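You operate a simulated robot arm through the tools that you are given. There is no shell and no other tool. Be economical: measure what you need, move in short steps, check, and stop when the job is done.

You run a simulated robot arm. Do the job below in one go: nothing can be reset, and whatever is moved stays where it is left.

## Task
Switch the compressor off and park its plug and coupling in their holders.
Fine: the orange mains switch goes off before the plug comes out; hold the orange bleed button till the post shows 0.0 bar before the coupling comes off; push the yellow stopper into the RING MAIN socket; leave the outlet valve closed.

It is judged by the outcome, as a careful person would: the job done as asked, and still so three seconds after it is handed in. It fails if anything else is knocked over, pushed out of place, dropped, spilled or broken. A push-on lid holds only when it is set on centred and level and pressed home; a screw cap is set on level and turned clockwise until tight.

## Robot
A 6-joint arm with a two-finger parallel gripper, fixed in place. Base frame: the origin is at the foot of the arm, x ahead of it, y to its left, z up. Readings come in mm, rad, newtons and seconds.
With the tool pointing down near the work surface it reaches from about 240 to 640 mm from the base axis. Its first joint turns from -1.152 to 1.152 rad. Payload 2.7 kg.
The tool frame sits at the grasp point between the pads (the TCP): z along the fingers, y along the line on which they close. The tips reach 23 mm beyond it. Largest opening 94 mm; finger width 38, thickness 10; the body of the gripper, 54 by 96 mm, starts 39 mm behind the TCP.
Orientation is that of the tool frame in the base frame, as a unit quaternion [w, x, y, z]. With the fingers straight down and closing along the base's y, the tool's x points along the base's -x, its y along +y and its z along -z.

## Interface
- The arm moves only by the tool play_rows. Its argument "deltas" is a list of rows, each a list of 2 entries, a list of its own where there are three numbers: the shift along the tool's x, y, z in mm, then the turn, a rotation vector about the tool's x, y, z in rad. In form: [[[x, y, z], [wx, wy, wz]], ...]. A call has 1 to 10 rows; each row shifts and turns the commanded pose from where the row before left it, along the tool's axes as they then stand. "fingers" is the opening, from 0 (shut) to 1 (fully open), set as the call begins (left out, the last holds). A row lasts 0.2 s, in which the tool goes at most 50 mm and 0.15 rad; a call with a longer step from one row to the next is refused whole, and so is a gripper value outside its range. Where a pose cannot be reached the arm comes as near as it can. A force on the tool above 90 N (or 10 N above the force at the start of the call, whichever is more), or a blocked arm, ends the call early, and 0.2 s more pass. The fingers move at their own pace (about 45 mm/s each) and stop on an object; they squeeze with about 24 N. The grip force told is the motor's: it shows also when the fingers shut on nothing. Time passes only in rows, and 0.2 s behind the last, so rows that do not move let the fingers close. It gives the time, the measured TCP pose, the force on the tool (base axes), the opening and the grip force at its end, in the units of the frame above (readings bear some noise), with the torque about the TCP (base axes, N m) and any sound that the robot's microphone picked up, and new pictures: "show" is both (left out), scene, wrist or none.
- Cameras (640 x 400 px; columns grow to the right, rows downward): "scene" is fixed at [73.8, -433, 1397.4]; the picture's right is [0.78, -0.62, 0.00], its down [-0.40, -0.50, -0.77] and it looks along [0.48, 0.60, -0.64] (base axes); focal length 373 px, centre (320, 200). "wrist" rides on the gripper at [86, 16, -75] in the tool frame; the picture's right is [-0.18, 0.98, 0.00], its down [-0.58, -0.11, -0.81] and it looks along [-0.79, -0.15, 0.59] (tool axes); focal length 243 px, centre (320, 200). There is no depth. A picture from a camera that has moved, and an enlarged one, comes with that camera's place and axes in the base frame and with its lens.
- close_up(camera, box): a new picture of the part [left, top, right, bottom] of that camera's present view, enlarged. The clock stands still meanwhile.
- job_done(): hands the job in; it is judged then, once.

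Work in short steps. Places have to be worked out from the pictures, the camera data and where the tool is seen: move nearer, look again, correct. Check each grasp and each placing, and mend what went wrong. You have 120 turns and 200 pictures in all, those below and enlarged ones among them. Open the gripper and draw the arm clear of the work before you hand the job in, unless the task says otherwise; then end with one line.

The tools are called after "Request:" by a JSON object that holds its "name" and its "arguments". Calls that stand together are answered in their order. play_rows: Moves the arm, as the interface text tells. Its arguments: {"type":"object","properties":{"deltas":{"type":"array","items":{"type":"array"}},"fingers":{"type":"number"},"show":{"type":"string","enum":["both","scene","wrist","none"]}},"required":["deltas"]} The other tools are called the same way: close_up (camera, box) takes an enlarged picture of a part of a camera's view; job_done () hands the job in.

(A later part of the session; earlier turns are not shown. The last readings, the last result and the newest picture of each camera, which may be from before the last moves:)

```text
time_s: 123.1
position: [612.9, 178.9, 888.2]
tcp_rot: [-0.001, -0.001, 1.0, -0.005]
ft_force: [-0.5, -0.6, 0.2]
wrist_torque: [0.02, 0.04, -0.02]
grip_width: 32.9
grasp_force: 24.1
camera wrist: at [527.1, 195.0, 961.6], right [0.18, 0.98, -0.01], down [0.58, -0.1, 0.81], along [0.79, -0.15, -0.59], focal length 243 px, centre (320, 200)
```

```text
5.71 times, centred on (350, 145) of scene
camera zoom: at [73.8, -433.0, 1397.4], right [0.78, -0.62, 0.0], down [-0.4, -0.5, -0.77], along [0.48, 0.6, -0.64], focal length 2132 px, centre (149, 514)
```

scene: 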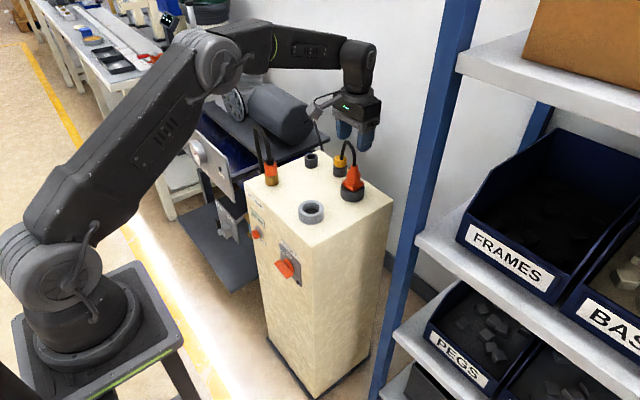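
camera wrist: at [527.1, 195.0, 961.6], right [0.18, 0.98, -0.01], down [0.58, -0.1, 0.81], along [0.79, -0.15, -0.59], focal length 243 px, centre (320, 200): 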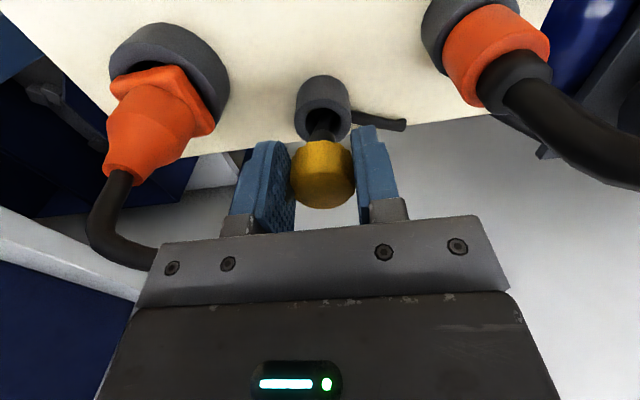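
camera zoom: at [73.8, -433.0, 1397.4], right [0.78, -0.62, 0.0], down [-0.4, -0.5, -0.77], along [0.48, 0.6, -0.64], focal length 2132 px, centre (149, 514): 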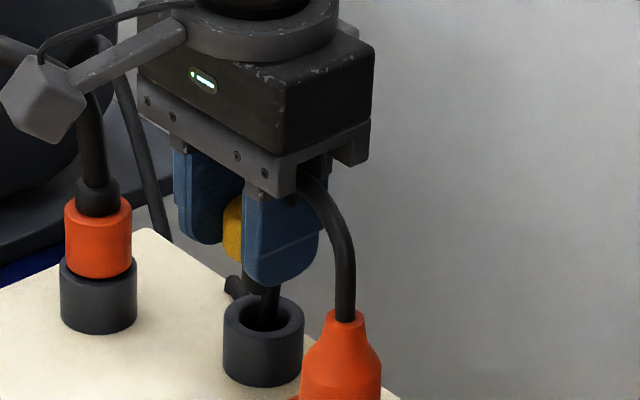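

Stopper in hand. I lift and go to the mirror-image viewing spot near the RING MAIN socket.

Request:
{"name": "play_rows", "arguments": {"deltas": [[[20, 0, -30], [0, 0, 0]], [[20, 0, -32], [0, 0, 0]], [[40, 0, 0], [0, 0, 0]], [[40, 0, 0], [0, 0, 0]], [[40, -3, 0], [0, 0, 0]], [[40, -3, 0], [0, 0, 0]], [[38, 0, 0], [0, 0, 0]], [[0, 0, 0], [0, 0, 0]]], "show": "none"}}

Request:
{"name": "close_up", "arguments": {"camera": "wrist", "box": [330, 50, 530, 210]}}

Request:
{"name": "close_up", "arguments": {"camera": "wrist", "box": [230, 60, 430, 220]}}

```text
time_s: 124.9
position: [375.2, 172.6, 948.1]
tcp_rot: [0.0, 0.0, 1.0, -0.004]
ft_force: [0.0, 0.4, -0.9]
wrist_torque: [0.0, -0.03, -0.01]
grip_width: 33.0
grasp_force: 24.2
```

```text
2.50 times, centred on (430, 130) of wrist
camera zoom: at [289.7, 189.6, 1022.8], right [0.18, 0.98, -0.01], down [0.58, -0.1, 0.81], along [0.79, -0.15, -0.59], focal length 606 px, centre (45, 375)
```

zoom: 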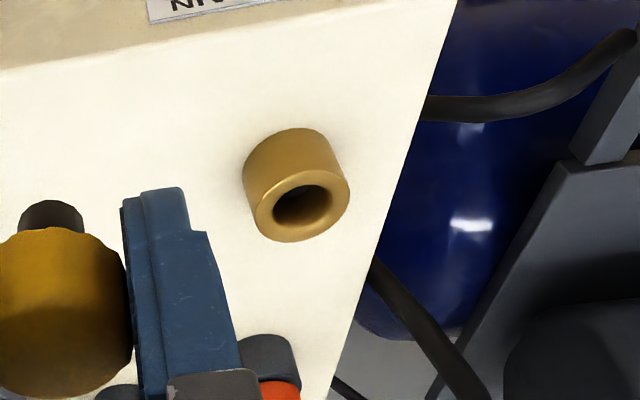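

```text
2.50 times, centred on (330, 140) of wrist
camera zoom: at [289.7, 189.6, 1022.8], right [0.18, 0.98, -0.01], down [0.58, -0.1, 0.81], along [0.79, -0.15, -0.59], focal length 606 px, centre (295, 350)
```

zoom: 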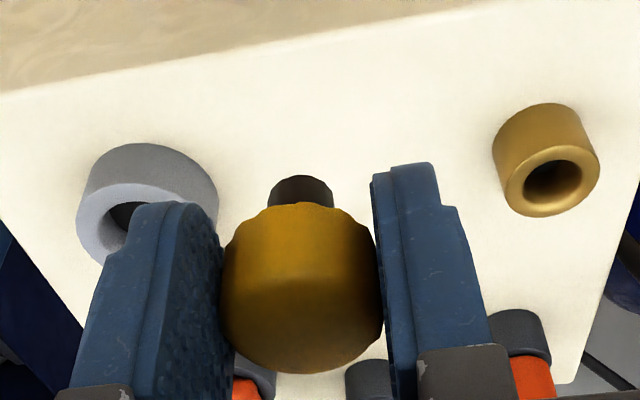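

Socket centre = (457.5, 262) by comparison, matching the earlier grip. Move above it at z≈900 and check alignment.

Request:
{"name": "play_rows", "arguments": {"deltas": [[[-28, 30, 0], [0, 0, 0]], [[-28, 30, 0], [0, 0, 0]], [[-27, 29, 0], [0, 0, 0]], [[0, 0, 25], [0, 0, 0]], [[0, 0, 23], [0, 0, 0]], [[0, 0, 0], [0, 0, 0]]], "show": "none"}}

Request:
{"name": "close_up", "arguments": {"camera": "wrist", "box": [230, 0, 430, 180]}}

Request:
{"name": "close_up", "arguments": {"camera": "scene", "box": [240, 130, 310, 200]}}

```text
time_s: 126.3
position: [458.1, 264.3, 901.7]
tcp_rot: [0.0, 0.0, 1.0, -0.004]
ft_force: [0.6, -0.2, 0.1]
wrist_torque: [-0.02, 0.03, 0.02]
grip_width: 32.8
grasp_force: 23.9
```

```text
2.22 times, centred on (330, 90) of wrist
camera zoom: at [372.0, 280.4, 975.7], right [0.18, 0.98, -0.01], down [0.58, -0.1, 0.81], along [0.79, -0.15, -0.59], focal length 539 px, centre (298, 444)
```

zoom: 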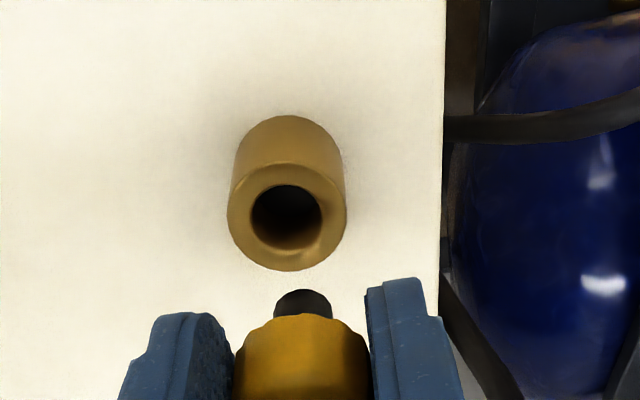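

```text
5.71 times, centred on (275, 165) of scene
camera zoom: at [73.9, -433.0, 1397.4], right [0.78, -0.62, 0.0], down [-0.4, -0.5, -0.77], along [0.48, 0.6, -0.64], focal length 2132 px, centre (577, 400)
```

zoom: 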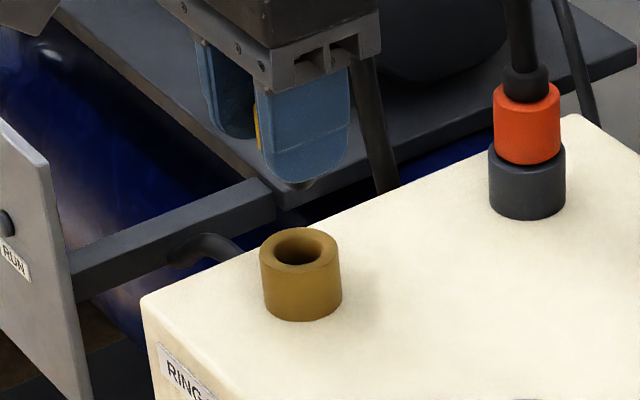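

Spigot is ~4 mm too far +y and maybe 2–3 mm +x. Correct and lower to z≈882, then recheck.

Request:
{"name": "play_rows", "arguments": {"deltas": [[[2.5, -4, 8], [0, 0, 0]], [[0, 0, 10], [0, 0, 0]], [[0, 0, 0], [0, 0, 0]]], "show": "none"}}

Request:
{"name": "close_up", "arguments": {"camera": "wrist", "box": [260, 20, 400, 150]}}

Request:
{"name": "close_up", "arguments": {"camera": "scene", "box": [250, 140, 300, 190]}}

```text
time_s: 127.1
position: [456.0, 259.8, 883.4]
tcp_rot: [-0.001, 0.001, 1.0, -0.004]
ft_force: [-0.5, 0.0, 0.1]
wrist_torque: [0.0, 0.0, 0.02]
grip_width: 32.8
grasp_force: 24.3
```

```text
3.08 times, centred on (330, 85) of wrist
camera zoom: at [369.4, 275.5, 957.5], right [0.18, 0.98, -0.01], down [0.58, -0.1, 0.81], along [0.79, -0.15, -0.59], focal length 746 px, centre (289, 554)
```

zoom: 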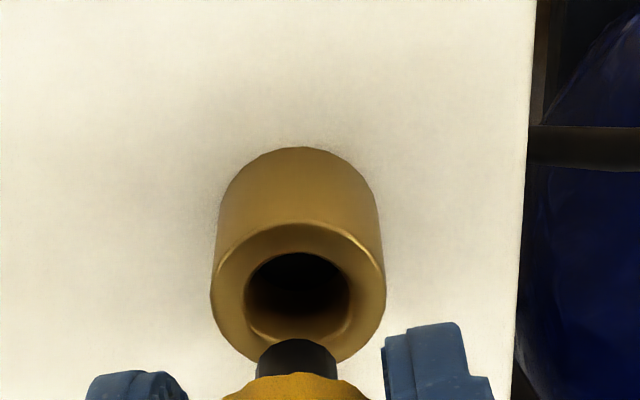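

```text
8.00 times, centred on (275, 165) of scene
camera zoom: at [73.8, -433.0, 1397.4], right [0.78, -0.62, 0.0], down [-0.4, -0.5, -0.77], along [0.48, 0.6, -0.64], focal length 2985 px, centre (680, 480)
```

zoom: 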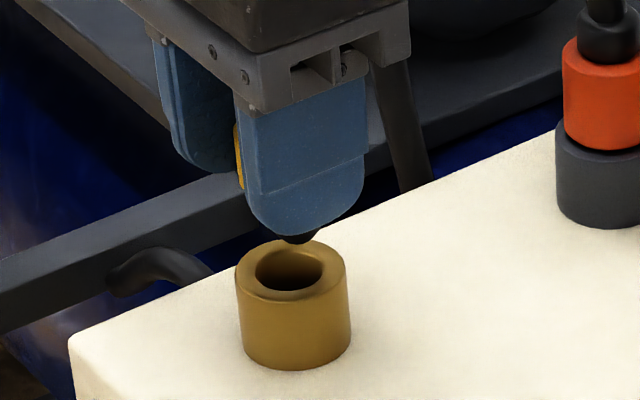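

Laterally aligned now; the scene suggests the spigot is ~3 mm too far +x. I shift −3 mm x and lower 8 mm, then look closely.

Request:
{"name": "play_rows", "arguments": {"deltas": [[[3, 0, 4], [0, 0, 0]], [[0, 0, 4], [0, 0, 0]], [[0, 0, 0], [0, 0, 0]]], "show": "none"}}

Request:
{"name": "close_up", "arguments": {"camera": "wrist", "box": [270, 50, 370, 140]}}

Request:
{"name": "close_up", "arguments": {"camera": "scene", "box": [255, 155, 290, 190]}}

```text
time_s: 127.9
position: [452.4, 259.0, 875.4]
tcp_rot: [0.0, -0.001, 1.0, -0.004]
ft_force: [0.9, 0.7, 0.4]
wrist_torque: [0.04, -0.01, 0.01]
grip_width: 32.8
grasp_force: 24.1
```

```text
4.44 times, centred on (320, 95) of wrist
camera zoom: at [365.8, 275.0, 949.7], right [0.18, 0.98, -0.01], down [0.58, -0.1, 0.81], along [0.79, -0.15, -0.59], focal length 1078 px, centre (320, 667)
```

zoom: 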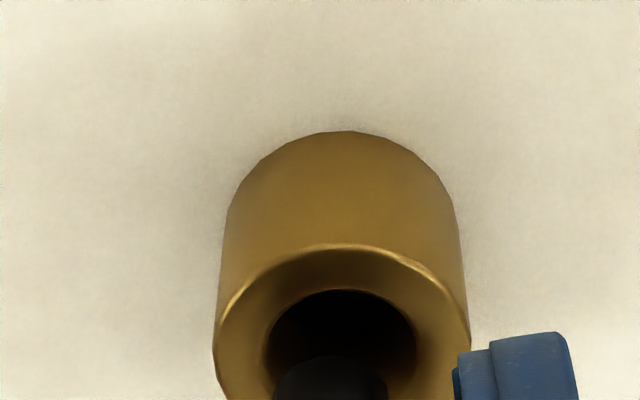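

```text
11.43 times, centred on (272, 172) of scene
camera zoom: at [73.8, -433.0, 1397.4], right [0.78, -0.62, 0.0], down [-0.4, -0.5, -0.77], along [0.48, 0.6, -0.64], focal length 4264 px, centre (863, 514)
```

zoom: 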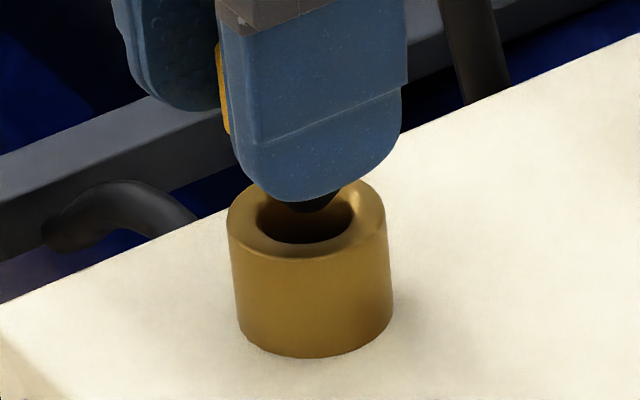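

Remaining offset about 1 mm. Adjust (+1.3 y, −1 x) and descend slowly.

Request:
{"name": "play_rows", "arguments": {"deltas": [[[1, 1.3, 5], [0, 0, 0]], [[0, 0, 5], [0, 0, 0]], [[0, 0, 5], [0, 0, 0]], [[0, 0, 0], [0, 0, 0]]], "show": "none"}}

Request:
{"name": "close_up", "arguments": {"camera": "scene", "box": [255, 155, 290, 190]}}

Request:
{"name": "close_up", "arguments": {"camera": "wrist", "box": [270, 90, 370, 180]}}

```text
time_s: 128.9
position: [451.7, 260.0, 858.7]
tcp_rot: [-0.001, 0.0, 1.0, -0.004]
ft_force: [0.6, 0.7, 0.2]
wrist_torque: [0.02, -0.02, 0.02]
grip_width: 33.0
grasp_force: 24.7
```

```text
11.43 times, centred on (272, 172) of scene
camera zoom: at [73.8, -433.0, 1397.4], right [0.78, -0.62, 0.0], down [-0.4, -0.5, -0.77], along [0.48, 0.6, -0.64], focal length 4264 px, centre (863, 514)
```

zoom: 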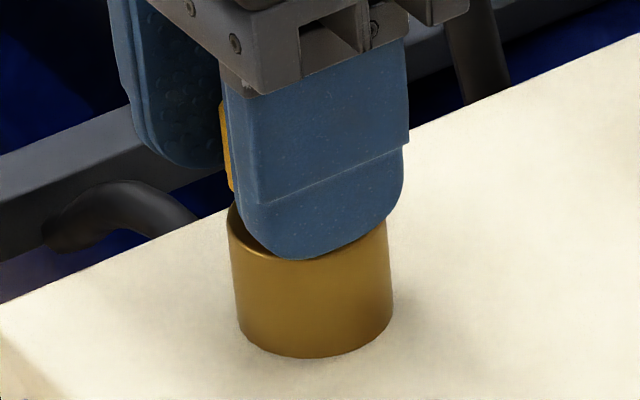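

```text
4.44 times, centred on (320, 135) of wrist
camera zoom: at [365.5, 275.8, 933.7], right [0.18, 0.98, -0.01], down [0.58, -0.1, 0.81], along [0.79, -0.15, -0.59], focal length 1078 px, centre (320, 489)
```

zoom: 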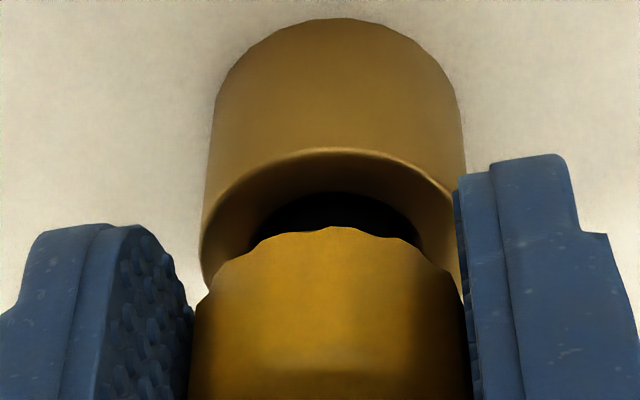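

The fingertips will reach the brass rim before the cap seats, so I lower 3 mm more, release so the stopper slides in, and then press it home from the top with closed fingers.

Request:
{"name": "play_rows", "arguments": {"deltas": [[[0, 0.5, 2], [0, 0, 0]], [[0, 0, 2], [0, 0, 0]], [[0, 0, 0], [0, 0, 0]]], "show": "none"}}

```text
time_s: 129.7
position: [451.2, 259.4, 855.4]
tcp_rot: [0.0, 0.001, 1.0, -0.004]
ft_force: [0.5, 0.1, 0.1]
wrist_torque: [0.02, -0.03, -0.01]
grip_width: 32.9
grasp_force: 24.0
```

Request:
{"name": "play_rows", "arguments": {"deltas": [[[0, 0, 2], [0, 0, 0]], [[0, 0, 2], [0, 0, 0]], [[0, 0, 2], [0, 0, 0]], [[0, 0, 0], [0, 0, 0]]], "show": "none"}}

Request:
{"name": "close_up", "arguments": {"camera": "wrist", "box": [260, 80, 380, 190]}}

Request:
{"name": "close_up", "arguments": {"camera": "scene", "box": [255, 155, 290, 190]}}

```text
time_s: 130.7
position: [452.1, 259.8, 850.4]
tcp_rot: [0.0, 0.0, 1.0, -0.003]
ft_force: [-4.5, -0.2, 13.3]
wrist_torque: [0.23, 0.0, 0.04]
grip_width: 32.6
grasp_force: 24.5
```

```text
3.64 times, centred on (320, 135) of wrist
camera zoom: at [365.6, 276.1, 925.2], right [0.18, 0.98, -0.01], down [0.58, -0.1, 0.81], along [0.79, -0.15, -0.59], focal length 882 px, centre (320, 436)
```

zoom: 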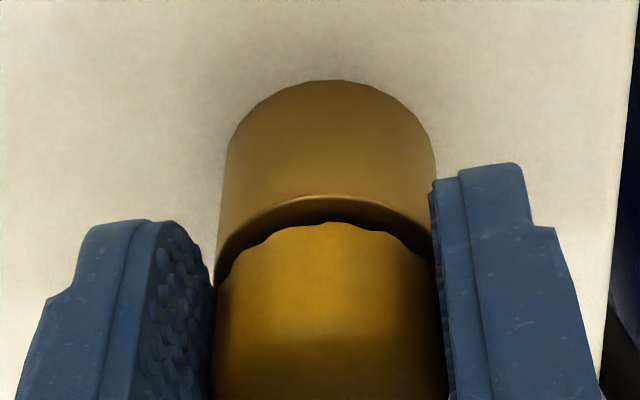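

```text
11.43 times, centred on (272, 172) of scene
camera zoom: at [73.5, -433.1, 1397.4], right [0.78, -0.62, 0.0], down [-0.4, -0.5, -0.77], along [0.48, 0.6, -0.64], focal length 4264 px, centre (863, 514)
```

zoom: 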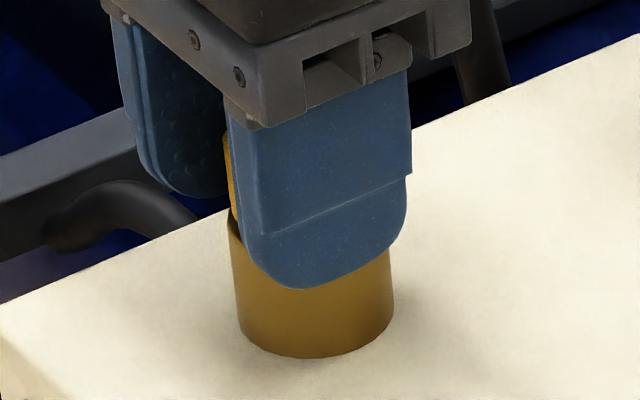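

Contact at z≈850, the same height as when seated in its holder. Press further home.

Request:
{"name": "play_rows", "arguments": {"deltas": [[[0, 0, 2], [0, 0, 0]], [[0, 0, 2], [0, 0, 0]], [[0, 0, 0], [0, 0, 0]]], "show": "none"}}

Request:
{"name": "close_up", "arguments": {"camera": "wrist", "box": [260, 80, 380, 190]}}

```text
time_s: 131.5
position: [451.9, 259.6, 851.9]
tcp_rot: [0.002, 0.0, 1.0, -0.002]
ft_force: [-20.5, -5.7, 50.4]
wrist_torque: [0.66, 0.6, 0.34]
grip_width: 32.7
grasp_force: 23.9
```

```text
3.64 times, centred on (320, 135) of wrist
camera zoom: at [365.4, 275.9, 924.8], right [0.18, 0.98, 0.0], down [0.58, -0.1, 0.81], along [0.79, -0.15, -0.59], focal length 882 px, centre (320, 436)
```

zoom: 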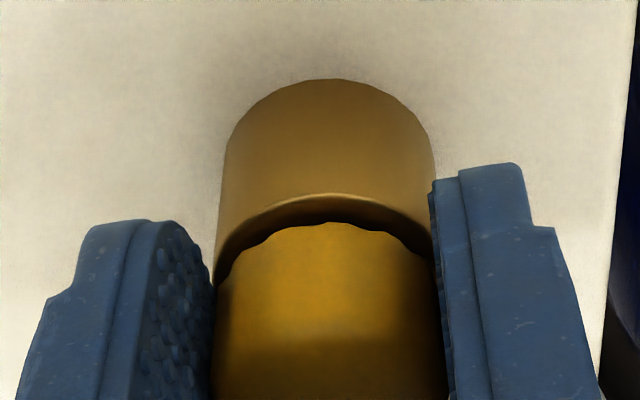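

Blocked at 50 N with the same geometry as in its holder, so it seems seated. Ease off, release, lift and inspect.

Request:
{"name": "play_rows", "arguments": {"deltas": [[[0, 0, -4], [0, 0, 0]], [[0, 0, 0], [0, 0, 0]], [[0, 0, 0], [0, 0, 0]], [[0, 0, -20], [0, 0, 0]], [[0, 0, -40], [0, 0, 0]], [[30, 0, -20], [0, 0, 0]], [[0, 0, 0], [0, 0, 0]]], "fingers": 0.65, "show": "none"}}

Request:
{"name": "close_up", "arguments": {"camera": "wrist", "box": [260, 40, 400, 180]}}

Request:
{"name": "close_up", "arguments": {"camera": "scene", "box": [245, 140, 305, 200]}}

```text
time_s: 133.1
position: [420.6, 262.9, 931.0]
tcp_rot: [-0.002, 0.0, 1.0, -0.004]
ft_force: [-0.2, -0.6, 0.4]
wrist_torque: [-0.02, 0.0, 0.01]
grip_width: 60.9
grasp_force: 0.0
```

```text
2.86 times, centred on (330, 110) of wrist
camera zoom: at [334.3, 278.1, 1005.7], right [0.18, 0.98, -0.01], down [0.58, -0.1, 0.81], along [0.79, -0.15, -0.59], focal length 693 px, centre (291, 457)
```

zoom: 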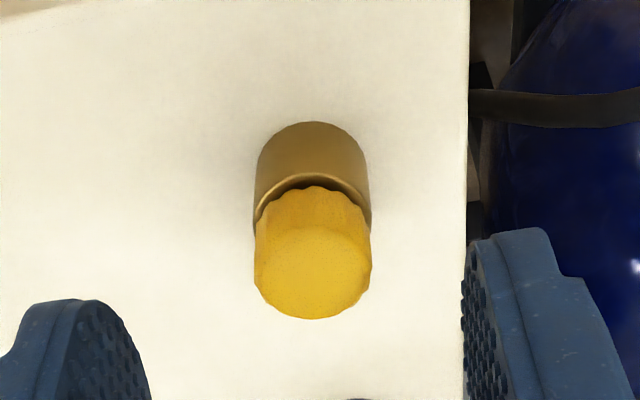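

```text
6.67 times, centred on (275, 170) of scene
camera zoom: at [73.8, -433.0, 1397.4], right [0.78, -0.62, 0.0], down [-0.4, -0.5, -0.77], along [0.48, 0.6, -0.64], focal length 2487 px, centre (620, 400)
```

zoom: 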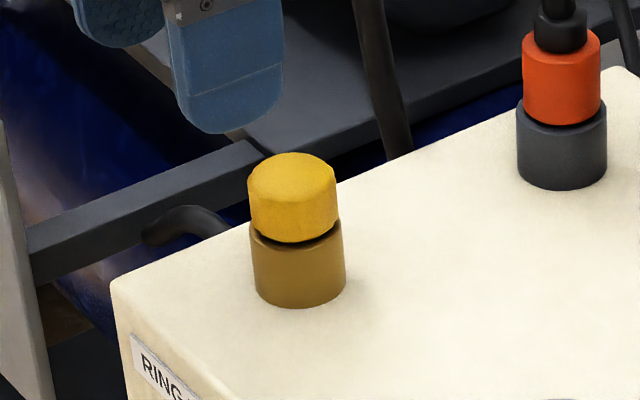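

The cap sits ~3 mm off toward −x with a slight gap, so it isn't home. I re-grip it, lift slightly, shift +3.3 mm in x, and press again.

Request:
{"name": "play_rows", "arguments": {"deltas": [[[-30, 0, 20], [0, 0, 0]], [[0, 0, 40], [0, 0, 0]], [[0, 0, 20], [0, 0, 0]], [[0, 0, 0], [0, 0, 0]]], "show": "none"}}

Request:
{"name": "play_rows", "arguments": {"deltas": [[[0, 0, 0], [0, 0, 0]], [[0, 0, 0], [0, 0, 0]], [[0, 0, 0], [0, 0, 0]], [[0, 0, 0], [0, 0, 0]], [[0, 0, 0], [0, 0, 0]]], "fingers": 0, "show": "none"}}

Request:
{"name": "play_rows", "arguments": {"deltas": [[[0, 0, -6], [0, 0, 0]], [[0, 0, 0], [0, 0, 0]], [[-1.7, 0, 0], [0, 0, 0]], [[-1.6, 0, 0], [0, 0, 0]], [[0, 0, 0], [0, 0, 0]]], "show": "none"}}

Request:
{"name": "close_up", "arguments": {"camera": "scene", "box": [245, 140, 305, 200]}}

```text
time_s: 134.1
position: [452.5, 261.0, 849.2]
tcp_rot: [-0.001, 0.001, 1.0, -0.005]
ft_force: [-0.4, -0.3, -0.7]
wrist_torque: [0.01, 0.0, 0.01]
grip_width: 61.2
grasp_force: 0.1
```

```text
time_s: 135.3
position: [451.4, 260.6, 850.1]
tcp_rot: [-0.002, 0.001, 1.0, -0.004]
ft_force: [1.7, -10.7, 0.3]
wrist_torque: [-0.31, 0.01, 0.05]
grip_width: 35.8
grasp_force: 45.6
```

```text
time_s: 136.5
position: [451.4, 260.4, 849.7]
tcp_rot: [-0.007, 0.001, 1.0, -0.006]
ft_force: [2.4, 12.2, -49.4]
wrist_torque: [0.63, 0.08, -0.03]
grip_width: 35.9
grasp_force: 45.0
```

```text
6.67 times, centred on (275, 170) of scene
camera zoom: at [74.6, -432.3, 1397.6], right [0.78, -0.62, 0.0], down [-0.4, -0.5, -0.77], along [0.47, 0.6, -0.64], focal length 2487 px, centre (620, 400)
```

zoom: 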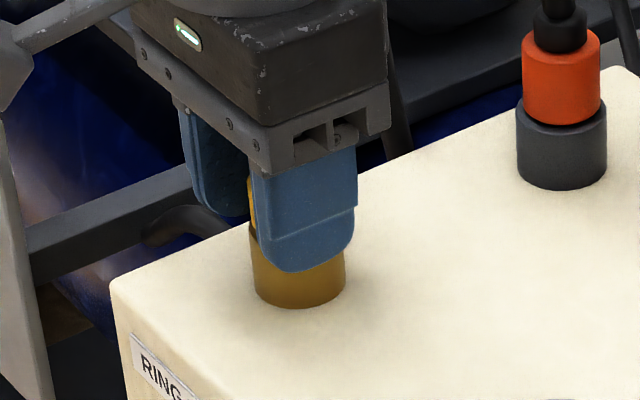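

The tips have clamped the brass socket itself (36 mm), so they blocked earlier too. Release, raise 12 mm, and grip only the cap.

Request:
{"name": "play_rows", "arguments": {"deltas": [[[3.3, 0, 6], [0, 0, 0]], [[0, 0, 0], [0, 0, 0]], [[0, 0, 0], [0, 0, 0]], [[0, 0, 0], [0, 0, 0]], [[0, 0, -7], [0, 0, 0]], [[0, 0, -7], [0, 0, 0]], [[0, 0, 0], [0, 0, 0]]], "fingers": 0.6, "show": "none"}}

Request:
{"name": "close_up", "arguments": {"camera": "scene", "box": [245, 140, 305, 200]}}

Request:
{"name": "close_up", "arguments": {"camera": "wrist", "box": [240, 60, 400, 200]}}

```text
time_s: 138.1
position: [451.3, 260.0, 864.4]
tcp_rot: [-0.001, -0.001, 1.0, -0.005]
ft_force: [-0.8, 1.0, -0.2]
wrist_torque: [-0.01, 0.0, 0.01]
grip_width: 56.3
grasp_force: 0.0
```

```text
6.67 times, centred on (275, 170) of scene
camera zoom: at [73.8, -433.0, 1397.4], right [0.78, -0.62, 0.0], down [-0.4, -0.5, -0.77], along [0.48, 0.6, -0.64], focal length 2487 px, centre (620, 400)
```

zoom: 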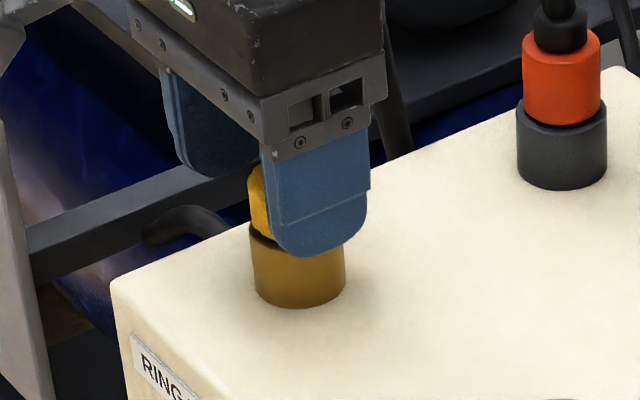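

```text
2.86 times, centred on (320, 130) of wrist
camera zoom: at [364.8, 275.9, 937.8], right [0.18, 0.98, -0.01], down [0.58, -0.1, 0.81], along [0.79, -0.15, -0.59], focal length 693 px, centre (320, 400)
```

zoom: 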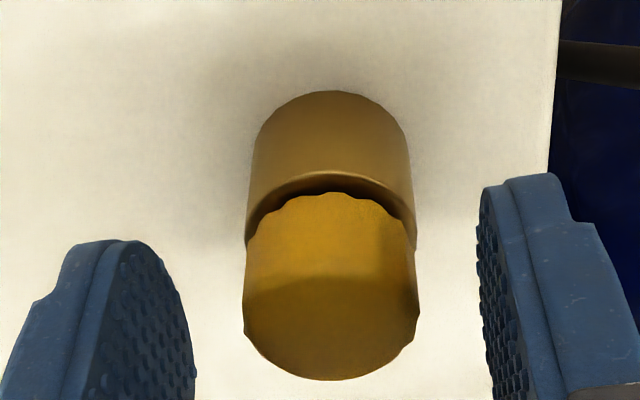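

Now grip the cap only (tips above the brass), shift +3.3 mm x in place with a tiny lift, and press down.

Request:
{"name": "play_rows", "arguments": {"deltas": [[[0, 0, 0], [0, 0, 0]], [[0, 0, 0], [0, 0, 0]], [[0, 0, 0], [0, 0, 0]], [[0, 0, 0], [0, 0, 0]]], "fingers": 0, "show": "none"}}

Request:
{"name": "play_rows", "arguments": {"deltas": [[[0, 0, -3], [0, 0, 0]], [[-1.7, 0, 0], [0, 0, 0]], [[-1.6, 0, 0], [0, 0, 0]], [[0, 0, 0], [0, 0, 0]]], "show": "none"}}

Request:
{"name": "close_up", "arguments": {"camera": "scene", "box": [245, 140, 305, 200]}}

Request:
{"name": "close_up", "arguments": {"camera": "wrist", "box": [240, 60, 400, 200]}}

```text
time_s: 139.1
position: [451.7, 260.4, 864.1]
tcp_rot: [-0.001, -0.001, 1.0, -0.004]
ft_force: [-0.2, -0.2, 0.9]
wrist_torque: [0.01, 0.03, -0.04]
grip_width: 32.1
grasp_force: 24.4
```

```text
time_s: 140.1
position: [454.9, 260.5, 866.0]
tcp_rot: [-0.004, 0.001, 1.0, -0.004]
ft_force: [-12.6, 1.9, 2.2]
wrist_torque: [0.11, 0.47, 0.01]
grip_width: 32.2
grasp_force: 23.8
```

```text
6.67 times, centred on (275, 170) of scene
camera zoom: at [73.5, -433.0, 1397.5], right [0.78, -0.62, 0.0], down [-0.4, -0.5, -0.77], along [0.48, 0.6, -0.64], focal length 2487 px, centre (620, 400)
```

zoom: 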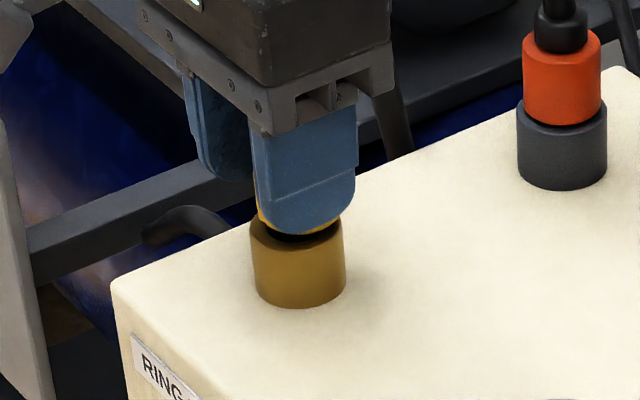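

```text
2.86 times, centred on (320, 130) of wrist
camera zoom: at [368.0, 276.4, 940.5], right [0.18, 0.98, -0.01], down [0.58, -0.1, 0.8], along [0.79, -0.15, -0.59], focal length 693 px, centre (320, 400)
```

zoom: 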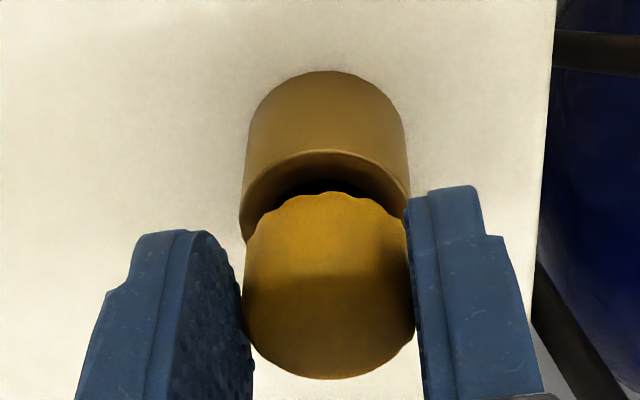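

Cap is visually centred on the socket; there's slight side load, so I ease 0.7 mm back and press down.

Request:
{"name": "play_rows", "arguments": {"deltas": [[[0.7, 0, 2], [0, 0, 0]], [[0, 0, 2], [0, 0, 0]], [[0, 0, 2], [0, 0, 0]], [[0, 0, 0], [0, 0, 0]]], "show": "none"}}

Request:
{"name": "close_up", "arguments": {"camera": "wrist", "box": [240, 60, 400, 200]}}

```text
time_s: 141.1
position: [455.7, 260.1, 861.4]
tcp_rot: [0.001, 0.0, 1.0, -0.003]
ft_force: [-6.7, -3.3, 17.7]
wrist_torque: [-0.26, 0.08, -0.02]
grip_width: 32.1
grasp_force: 24.4
```

```text
2.86 times, centred on (320, 130) of wrist
camera zoom: at [369.0, 276.5, 935.4], right [0.18, 0.98, -0.01], down [0.58, -0.1, 0.81], along [0.79, -0.15, -0.59], focal length 693 px, centre (320, 400)
```

zoom: 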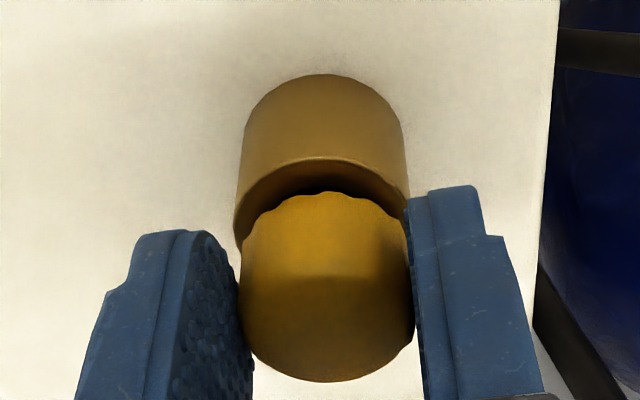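

There remains a ~6 mm gap, and the fit seems snug. Nudge −0.7 mm y and press harder.

Request:
{"name": "play_rows", "arguments": {"deltas": [[[0, -0.7, 1], [0, 0, 0]], [[0, 0, 2], [0, 0, 0]], [[0, 0, 0], [0, 0, 0]]], "show": "none"}}

Request:
{"name": "close_up", "arguments": {"camera": "wrist", "box": [240, 60, 400, 200]}}

Request:
{"name": "close_up", "arguments": {"camera": "scene", "box": [255, 155, 290, 190]}}

```text
time_s: 141.9
position: [455.8, 260.5, 858.2]
tcp_rot: [0.002, 0.0, 1.0, -0.003]
ft_force: [4.1, 0.0, 15.5]
wrist_torque: [-0.11, -0.35, 0.03]
grip_width: 32.7
grasp_force: 23.6
```

```text
2.86 times, centred on (320, 130) of wrist
camera zoom: at [369.1, 276.3, 932.2], right [0.18, 0.98, -0.01], down [0.58, -0.1, 0.81], along [0.79, -0.15, -0.59], focal length 693 px, centre (320, 400)
```

zoom: 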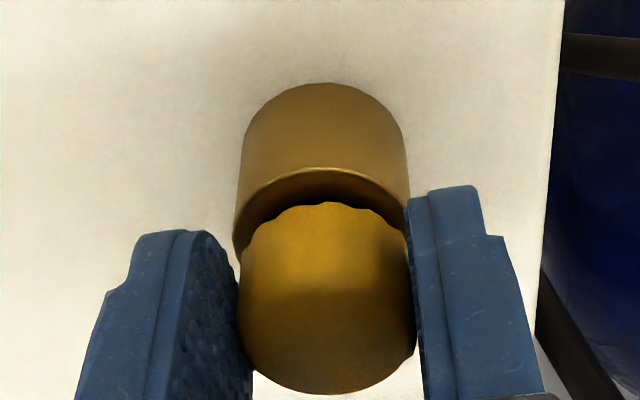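

```text
11.43 times, centred on (272, 172) of scene
camera zoom: at [73.7, -433.1, 1397.4], right [0.78, -0.62, 0.0], down [-0.4, -0.5, -0.77], along [0.48, 0.6, -0.64], focal length 4264 px, centre (863, 514)
```

zoom: 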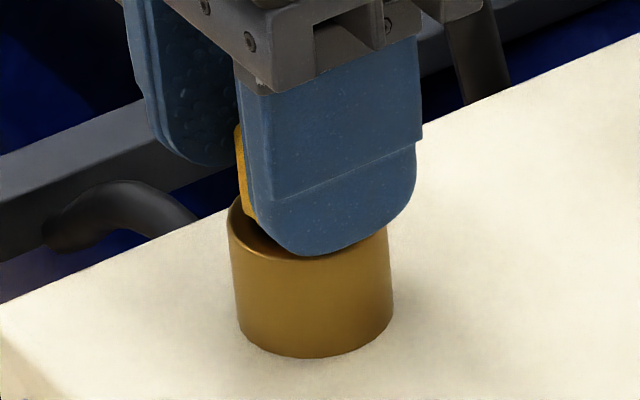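

The fingers slid on the cap. I release, rise, and inspect alignment before pressing from above.

Request:
{"name": "play_rows", "arguments": {"deltas": [[[0, 0, -1], [0, 0, 0]], [[0, 0, 0], [0, 0, 0]], [[0, 0, 0], [0, 0, 0]], [[0, 0, -30], [0, 0, 0]], [[0, 0, -40], [0, 0, 0]], [[0, 0, 0], [0, 0, 0]]], "fingers": 0.6, "show": "none"}}

Request:
{"name": "close_up", "arguments": {"camera": "scene", "box": [255, 150, 295, 190]}}

Request:
{"name": "close_up", "arguments": {"camera": "wrist", "box": [260, 0, 400, 140]}}

```text
time_s: 143.3
position: [453.5, 260.2, 928.2]
tcp_rot: [-0.001, 0.0, 1.0, -0.004]
ft_force: [-0.1, 0.4, -0.3]
wrist_torque: [0.0, -0.01, -0.02]
grip_width: 56.9
grasp_force: 0.0
```

```text
10.00 times, centred on (275, 170) of scene
camera zoom: at [73.8, -433.0, 1397.4], right [0.78, -0.62, 0.0], down [-0.4, -0.5, -0.77], along [0.48, 0.6, -0.64], focal length 3731 px, centre (770, 500)
```

zoom: 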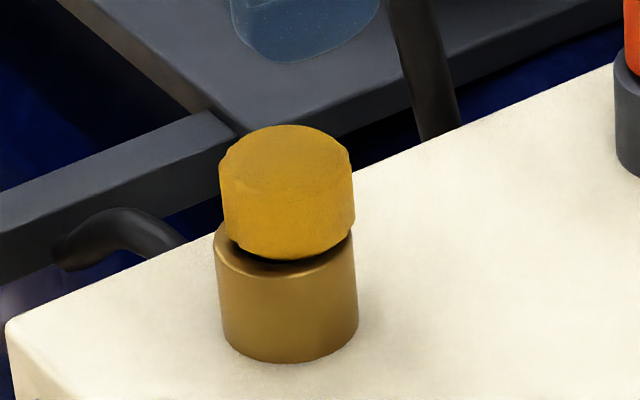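

```text
2.86 times, centred on (330, 70) of wrist
camera zoom: at [367.5, 276.2, 1002.4], right [0.18, 0.98, -0.01], down [0.58, -0.1, 0.81], along [0.79, -0.15, -0.59], focal length 693 px, centre (291, 571)
```

zoom: 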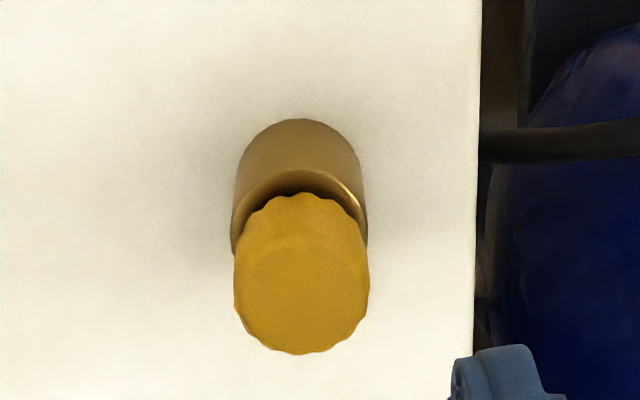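

The cap is slightly tilted toward −x. I close the fingers above it and press down flat: the 38 mm finger width along x should level it.

Request:
{"name": "play_rows", "arguments": {"deltas": [[[-1.5, 0.3, 0], [0, 0, 0]], [[0, 0, 0], [0, 0, 0]], [[0, 0, 0], [0, 0, 0]], [[0, 0, 0], [0, 0, 0]], [[0, 0, 20], [0, 0, 0]], [[0, 0, 8], [0, 0, 0]], [[0, 0, 3], [0, 0, 0]], [[0, 0, 3], [0, 0, 0]], [[0, 0, 0], [0, 0, 0]]], "fingers": 0, "show": "none"}}

Request:
{"name": "close_up", "arguments": {"camera": "scene", "box": [255, 150, 295, 190]}}

```text
time_s: 145.3
position: [457.4, 259.6, 893.9]
tcp_rot: [-0.001, -0.001, 1.0, -0.004]
ft_force: [0.0, 0.2, -0.6]
wrist_torque: [-0.02, 0.0, 0.0]
grip_width: 0.0
grasp_force: 24.0
```

```text
10.00 times, centred on (275, 170) of scene
camera zoom: at [73.8, -433.0, 1397.4], right [0.78, -0.62, 0.0], down [-0.4, -0.5, -0.77], along [0.48, 0.6, -0.64], focal length 3731 px, centre (770, 500)
```

zoom: 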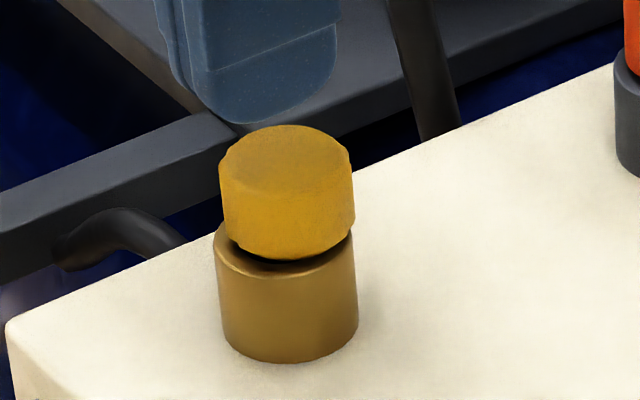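

Finger seems a few mm to the −x side of the cap; I shift (+3.5, +1.2) mm and press down stepwise.

Request:
{"name": "play_rows", "arguments": {"deltas": [[[-3.5, 1.2, 0], [0, 0, 0]], [[0, 0, 3], [0, 0, 0]], [[0, 0, 3], [0, 0, 0]], [[0, 0, 3], [0, 0, 0]], [[0, 0, 2], [0, 0, 0]], [[0, 0, 0], [0, 0, 0]]], "show": "none"}}

Request:
{"name": "close_up", "arguments": {"camera": "scene", "box": [255, 150, 295, 190]}}

Request:
{"name": "close_up", "arguments": {"camera": "wrist", "box": [250, 60, 390, 200]}}

```text
time_s: 146.7
position: [459.6, 259.5, 884.2]
tcp_rot: [-0.001, 0.0, 1.0, -0.005]
ft_force: [-0.3, -0.4, -0.6]
wrist_torque: [0.0, 0.0, -0.03]
grip_width: 0.0
grasp_force: 24.2
```

```text
10.00 times, centred on (275, 170) of scene
camera zoom: at [73.8, -433.0, 1397.4], right [0.78, -0.62, 0.0], down [-0.4, -0.5, -0.77], along [0.48, 0.6, -0.64], focal length 3731 px, centre (770, 500)
```

zoom: 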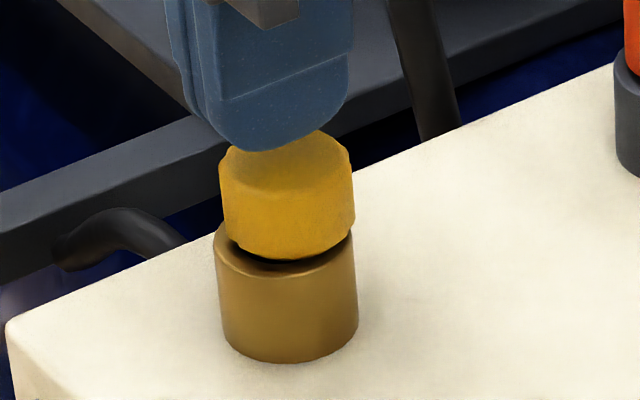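

```text
2.86 times, centred on (320, 130) of wrist
camera zoom: at [373.8, 276.5, 958.5], right [0.18, 0.98, -0.01], down [0.58, -0.1, 0.81], along [0.79, -0.15, -0.59], focal length 693 px, centre (320, 400)
```

zoom: 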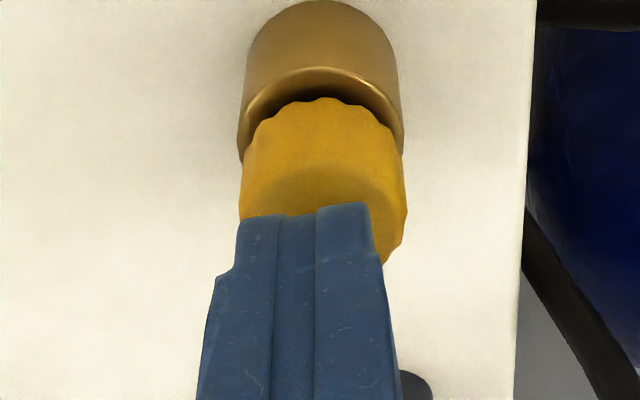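

Fingers need ~2.4 mm more +y and some +x. Adjust and keep pressing down.

Request:
{"name": "play_rows", "arguments": {"deltas": [[[-4, 2.4, 0], [0, 0, 0]], [[0, 0, 3], [0, 0, 0]], [[0, 0, 3], [0, 0, 0]], [[0, 0, 3], [0, 0, 0]], [[0, 0, 0], [0, 0, 0]]], "show": "none"}}

Request:
{"name": "close_up", "arguments": {"camera": "scene", "box": [255, 150, 295, 190]}}

```text
time_s: 147.9
position: [463.8, 262.7, 875.6]
tcp_rot: [-0.001, -0.001, 1.0, -0.004]
ft_force: [-0.6, -0.4, 0.2]
wrist_torque: [-0.02, 0.0, 0.0]
grip_width: 0.2
grasp_force: 24.0
```

```text
10.00 times, centred on (275, 170) of scene
camera zoom: at [73.8, -433.0, 1397.4], right [0.78, -0.62, 0.0], down [-0.4, -0.5, -0.77], along [0.48, 0.6, -0.64], focal length 3731 px, centre (770, 500)
```

zoom: 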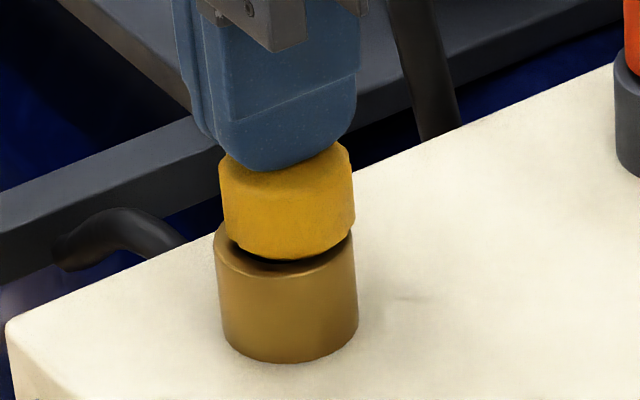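

Nearly in contact (tips at ≈ z 853); continue down to press.

Request:
{"name": "play_rows", "arguments": {"deltas": [[[0, 0, 3], [0, 0, 0]], [[0, 0, 3], [0, 0, 0]], [[0, 0, 3], [0, 0, 0]], [[0, 0, 0], [0, 0, 0]]], "show": "none"}}

Request:
{"name": "close_up", "arguments": {"camera": "scene", "box": [255, 150, 295, 190]}}

```text
time_s: 148.9
position: [464.7, 264.0, 874.9]
tcp_rot: [0.003, 0.001, 1.0, -0.001]
ft_force: [-21.8, -4.1, 61.1]
wrist_torque: [-0.2, 1.19, -0.07]
grip_width: 0.1
grasp_force: 24.8
```

```text
10.00 times, centred on (275, 170) of scene
camera zoom: at [72.5, -433.6, 1397.3], right [0.78, -0.62, 0.0], down [-0.4, -0.5, -0.77], along [0.48, 0.6, -0.64], focal length 3731 px, centre (770, 500)
```

zoom: 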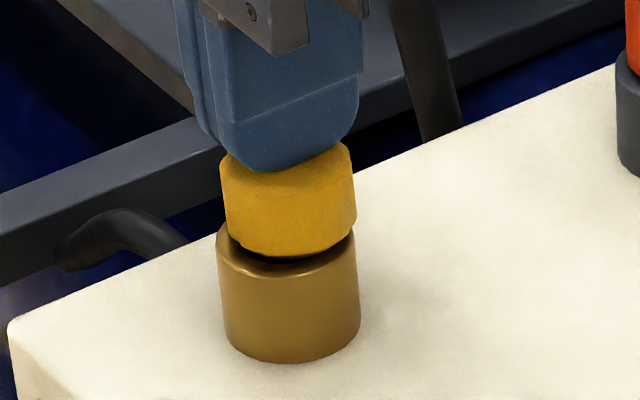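

Pressing only tilts it; the spigot isn't in straight. I rise, turn the gripper 90° so the pads level and centre it along x, and re-seat it.

Request:
{"name": "play_rows", "arguments": {"deltas": [[[0, 0, -45], [0, 0, 0]], [[0, 0, 0], [0, 0, -0.15]], [[0, 0, 0], [0, 0, -0.15]], [[0, 0, 0], [0, 0, -0.15]], [[0, 0, 0], [0, 0, -0.15]], [[0, 0, 0], [0, 0, -0.15]], [[0, 0, 0], [0, 0, -0.15]], [[0, 0, 0], [0, 0, -0.15]], [[0, 0, 0], [0, 0, -0.15]], [[0, 0, 0], [0, 0, -0.15]]], "show": "none"}}

Request:
{"name": "play_rows", "arguments": {"deltas": [[[0, 0, 0], [0, 0, -0.15]], [[0, 0, 0], [0, 0, -0.071]], [[2, 5, 0], [0, 0, 0]], [[0, 0, 0], [0, 0, 0]], [[0, 0, 0], [0, 0, 0]]], "fingers": 0.65, "show": "none"}}

Request:
{"name": "close_up", "arguments": {"camera": "wrist", "box": [220, 20, 420, 200]}}

```text
time_s: 151.1
position: [463.3, 264.1, 910.1]
tcp_rot: [-0.003, -0.626, 0.78, -0.002]
ft_force: [-0.5, -1.0, 0.1]
wrist_torque: [-0.03, -0.01, 0.03]
grip_width: 0.1
grasp_force: 24.2
```

```text
time_s: 152.3
position: [458.2, 261.1, 910.3]
tcp_rot: [-0.004, -0.707, 0.708, -0.003]
ft_force: [0.2, 0.1, 0.0]
wrist_torque: [0.01, 0.01, -0.01]
grip_width: 60.9
grasp_force: 0.1
```

```text
2.22 times, centred on (320, 110) of wrist
camera zoom: at [442.1, 175.0, 985.8], right [-0.98, 0.18, 0.0], down [0.11, 0.59, 0.8], along [0.15, 0.79, -0.6], focal length 539 px, centre (320, 400)
```

zoom: 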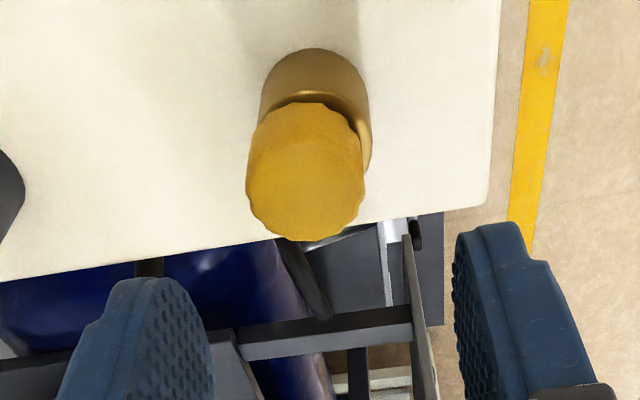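

Now cap is ~+3 mm in x of the socket (tilted), socket at x≈459. I descend around the cap and close.

Request:
{"name": "play_rows", "arguments": {"deltas": [[[0, -2.5, 20], [0, 0, 0]], [[0, 0, 20], [0, 0, 0]], [[0, 0, 6], [0, 0, 0]], [[0, 0, 0], [0, 0, 0]]], "show": "none"}}

Request:
{"name": "play_rows", "arguments": {"deltas": [[[0, 0, 0], [0, 0, 0]], [[0, 0, 0], [0, 0, 0]], [[0, 0, 0], [0, 0, 0]], [[0, 0, 0], [0, 0, 0]], [[0, 0, -6], [0, 0, 0]], [[0, 0, -10], [0, 0, 0]], [[0, 0, -8], [0, 0, 0]], [[0, 0, 0], [0, 0, 0]]], "fingers": 0, "show": "none"}}

Request:
{"name": "close_up", "arguments": {"camera": "wrist", "box": [240, 50, 400, 210]}}

Request:
{"name": "close_up", "arguments": {"camera": "scene", "box": [250, 145, 300, 190]}}

```text
time_s: 153.3
position: [460.3, 260.4, 864.9]
tcp_rot: [-0.004, -0.707, 0.708, -0.002]
ft_force: [0.0, 0.4, -0.6]
wrist_torque: [0.03, 0.01, 0.0]
grip_width: 61.2
grasp_force: 0.1
```

```text
time_s: 155.1
position: [461.5, 262.4, 889.4]
tcp_rot: [0.004, 0.707, -0.707, 0.002]
ft_force: [-0.2, 0.6, 0.3]
wrist_torque: [0.01, -0.01, 0.0]
grip_width: 32.9
grasp_force: 23.9
```

```text
2.50 times, centred on (320, 130) of wrist
camera zoom: at [444.5, 176.5, 964.2], right [-0.98, 0.18, 0.0], down [0.11, 0.59, 0.8], along [0.15, 0.79, -0.6], focal length 606 px, centre (320, 375)
```

zoom: 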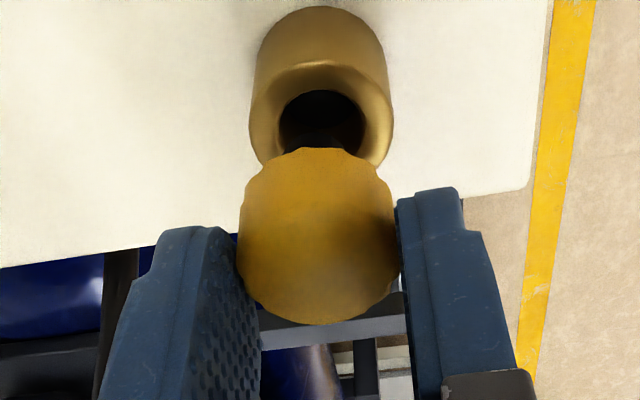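

```text
8.89 times, centred on (275, 168) of scene
camera zoom: at [73.8, -433.0, 1397.4], right [0.78, -0.62, 0.0], down [-0.4, -0.5, -0.77], along [0.48, 0.6, -0.64], focal length 3316 px, centre (720, 489)
```

zoom: 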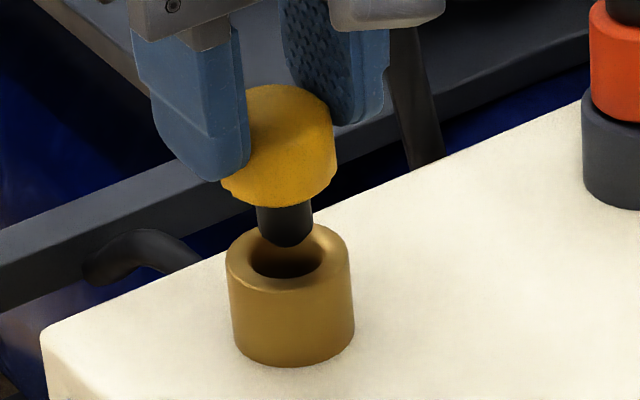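

Excellent: the spigot is upright and aligned over the hole within ~0.5 mm. Nudge −0.4 mm x and descend.

Request:
{"name": "play_rows", "arguments": {"deltas": [[[0, 0.4, 8], [0, 0, 0]], [[0, 0, 7], [0, 0, 0]], [[0, 0, 5], [0, 0, 0]], [[0, 0, 4], [0, 0, 0]], [[0, 0, 0], [0, 0, 0]]], "show": "none"}}

Request:
{"name": "close_up", "arguments": {"camera": "scene", "box": [250, 145, 300, 190]}}

```text
time_s: 156.3
position: [461.5, 260.8, 865.4]
tcp_rot: [-0.004, -0.707, 0.707, -0.003]
ft_force: [0.9, 0.2, 1.8]
wrist_torque: [0.01, -0.04, 0.0]
grip_width: 32.2
grasp_force: 23.9
```

```text
8.89 times, centred on (275, 168) of scene
camera zoom: at [73.8, -433.0, 1397.4], right [0.78, -0.62, 0.0], down [-0.4, -0.5, -0.77], along [0.48, 0.6, -0.64], focal length 3316 px, centre (720, 489)
```

zoom: 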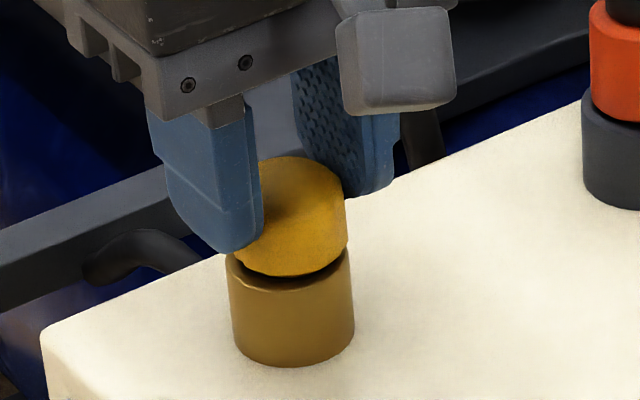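

Going in straight. Continue pressing in small steps.

Request:
{"name": "play_rows", "arguments": {"deltas": [[[0, 0, 2], [0, 0, 0]], [[0, 0, 2], [0, 0, 0]], [[0, 0, 2], [0, 0, 0]], [[0, 0, 0], [0, 0, 0]]], "show": "none"}}

Request:
{"name": "close_up", "arguments": {"camera": "scene", "box": [250, 145, 300, 190]}}

```text
time_s: 157.3
position: [461.6, 263.2, 859.1]
tcp_rot: [-0.002, -0.707, 0.708, -0.003]
ft_force: [3.4, 2.3, 17.9]
wrist_torque: [0.1, -0.23, -0.01]
grip_width: 32.4
grasp_force: 23.9
```

```text
8.89 times, centred on (275, 168) of scene
camera zoom: at [73.7, -433.1, 1397.4], right [0.78, -0.62, 0.0], down [-0.4, -0.5, -0.77], along [0.48, 0.6, -0.64], focal length 3316 px, centre (720, 489)
```

zoom: 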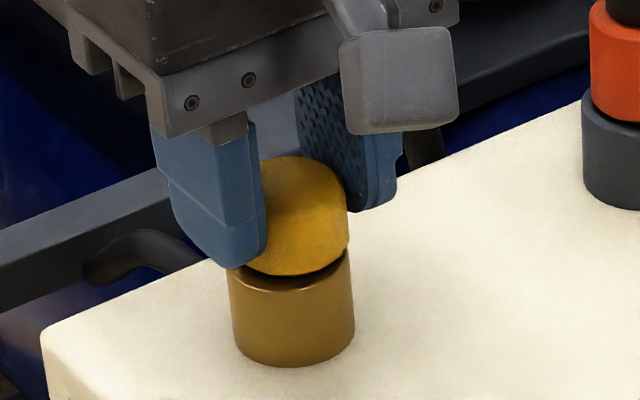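

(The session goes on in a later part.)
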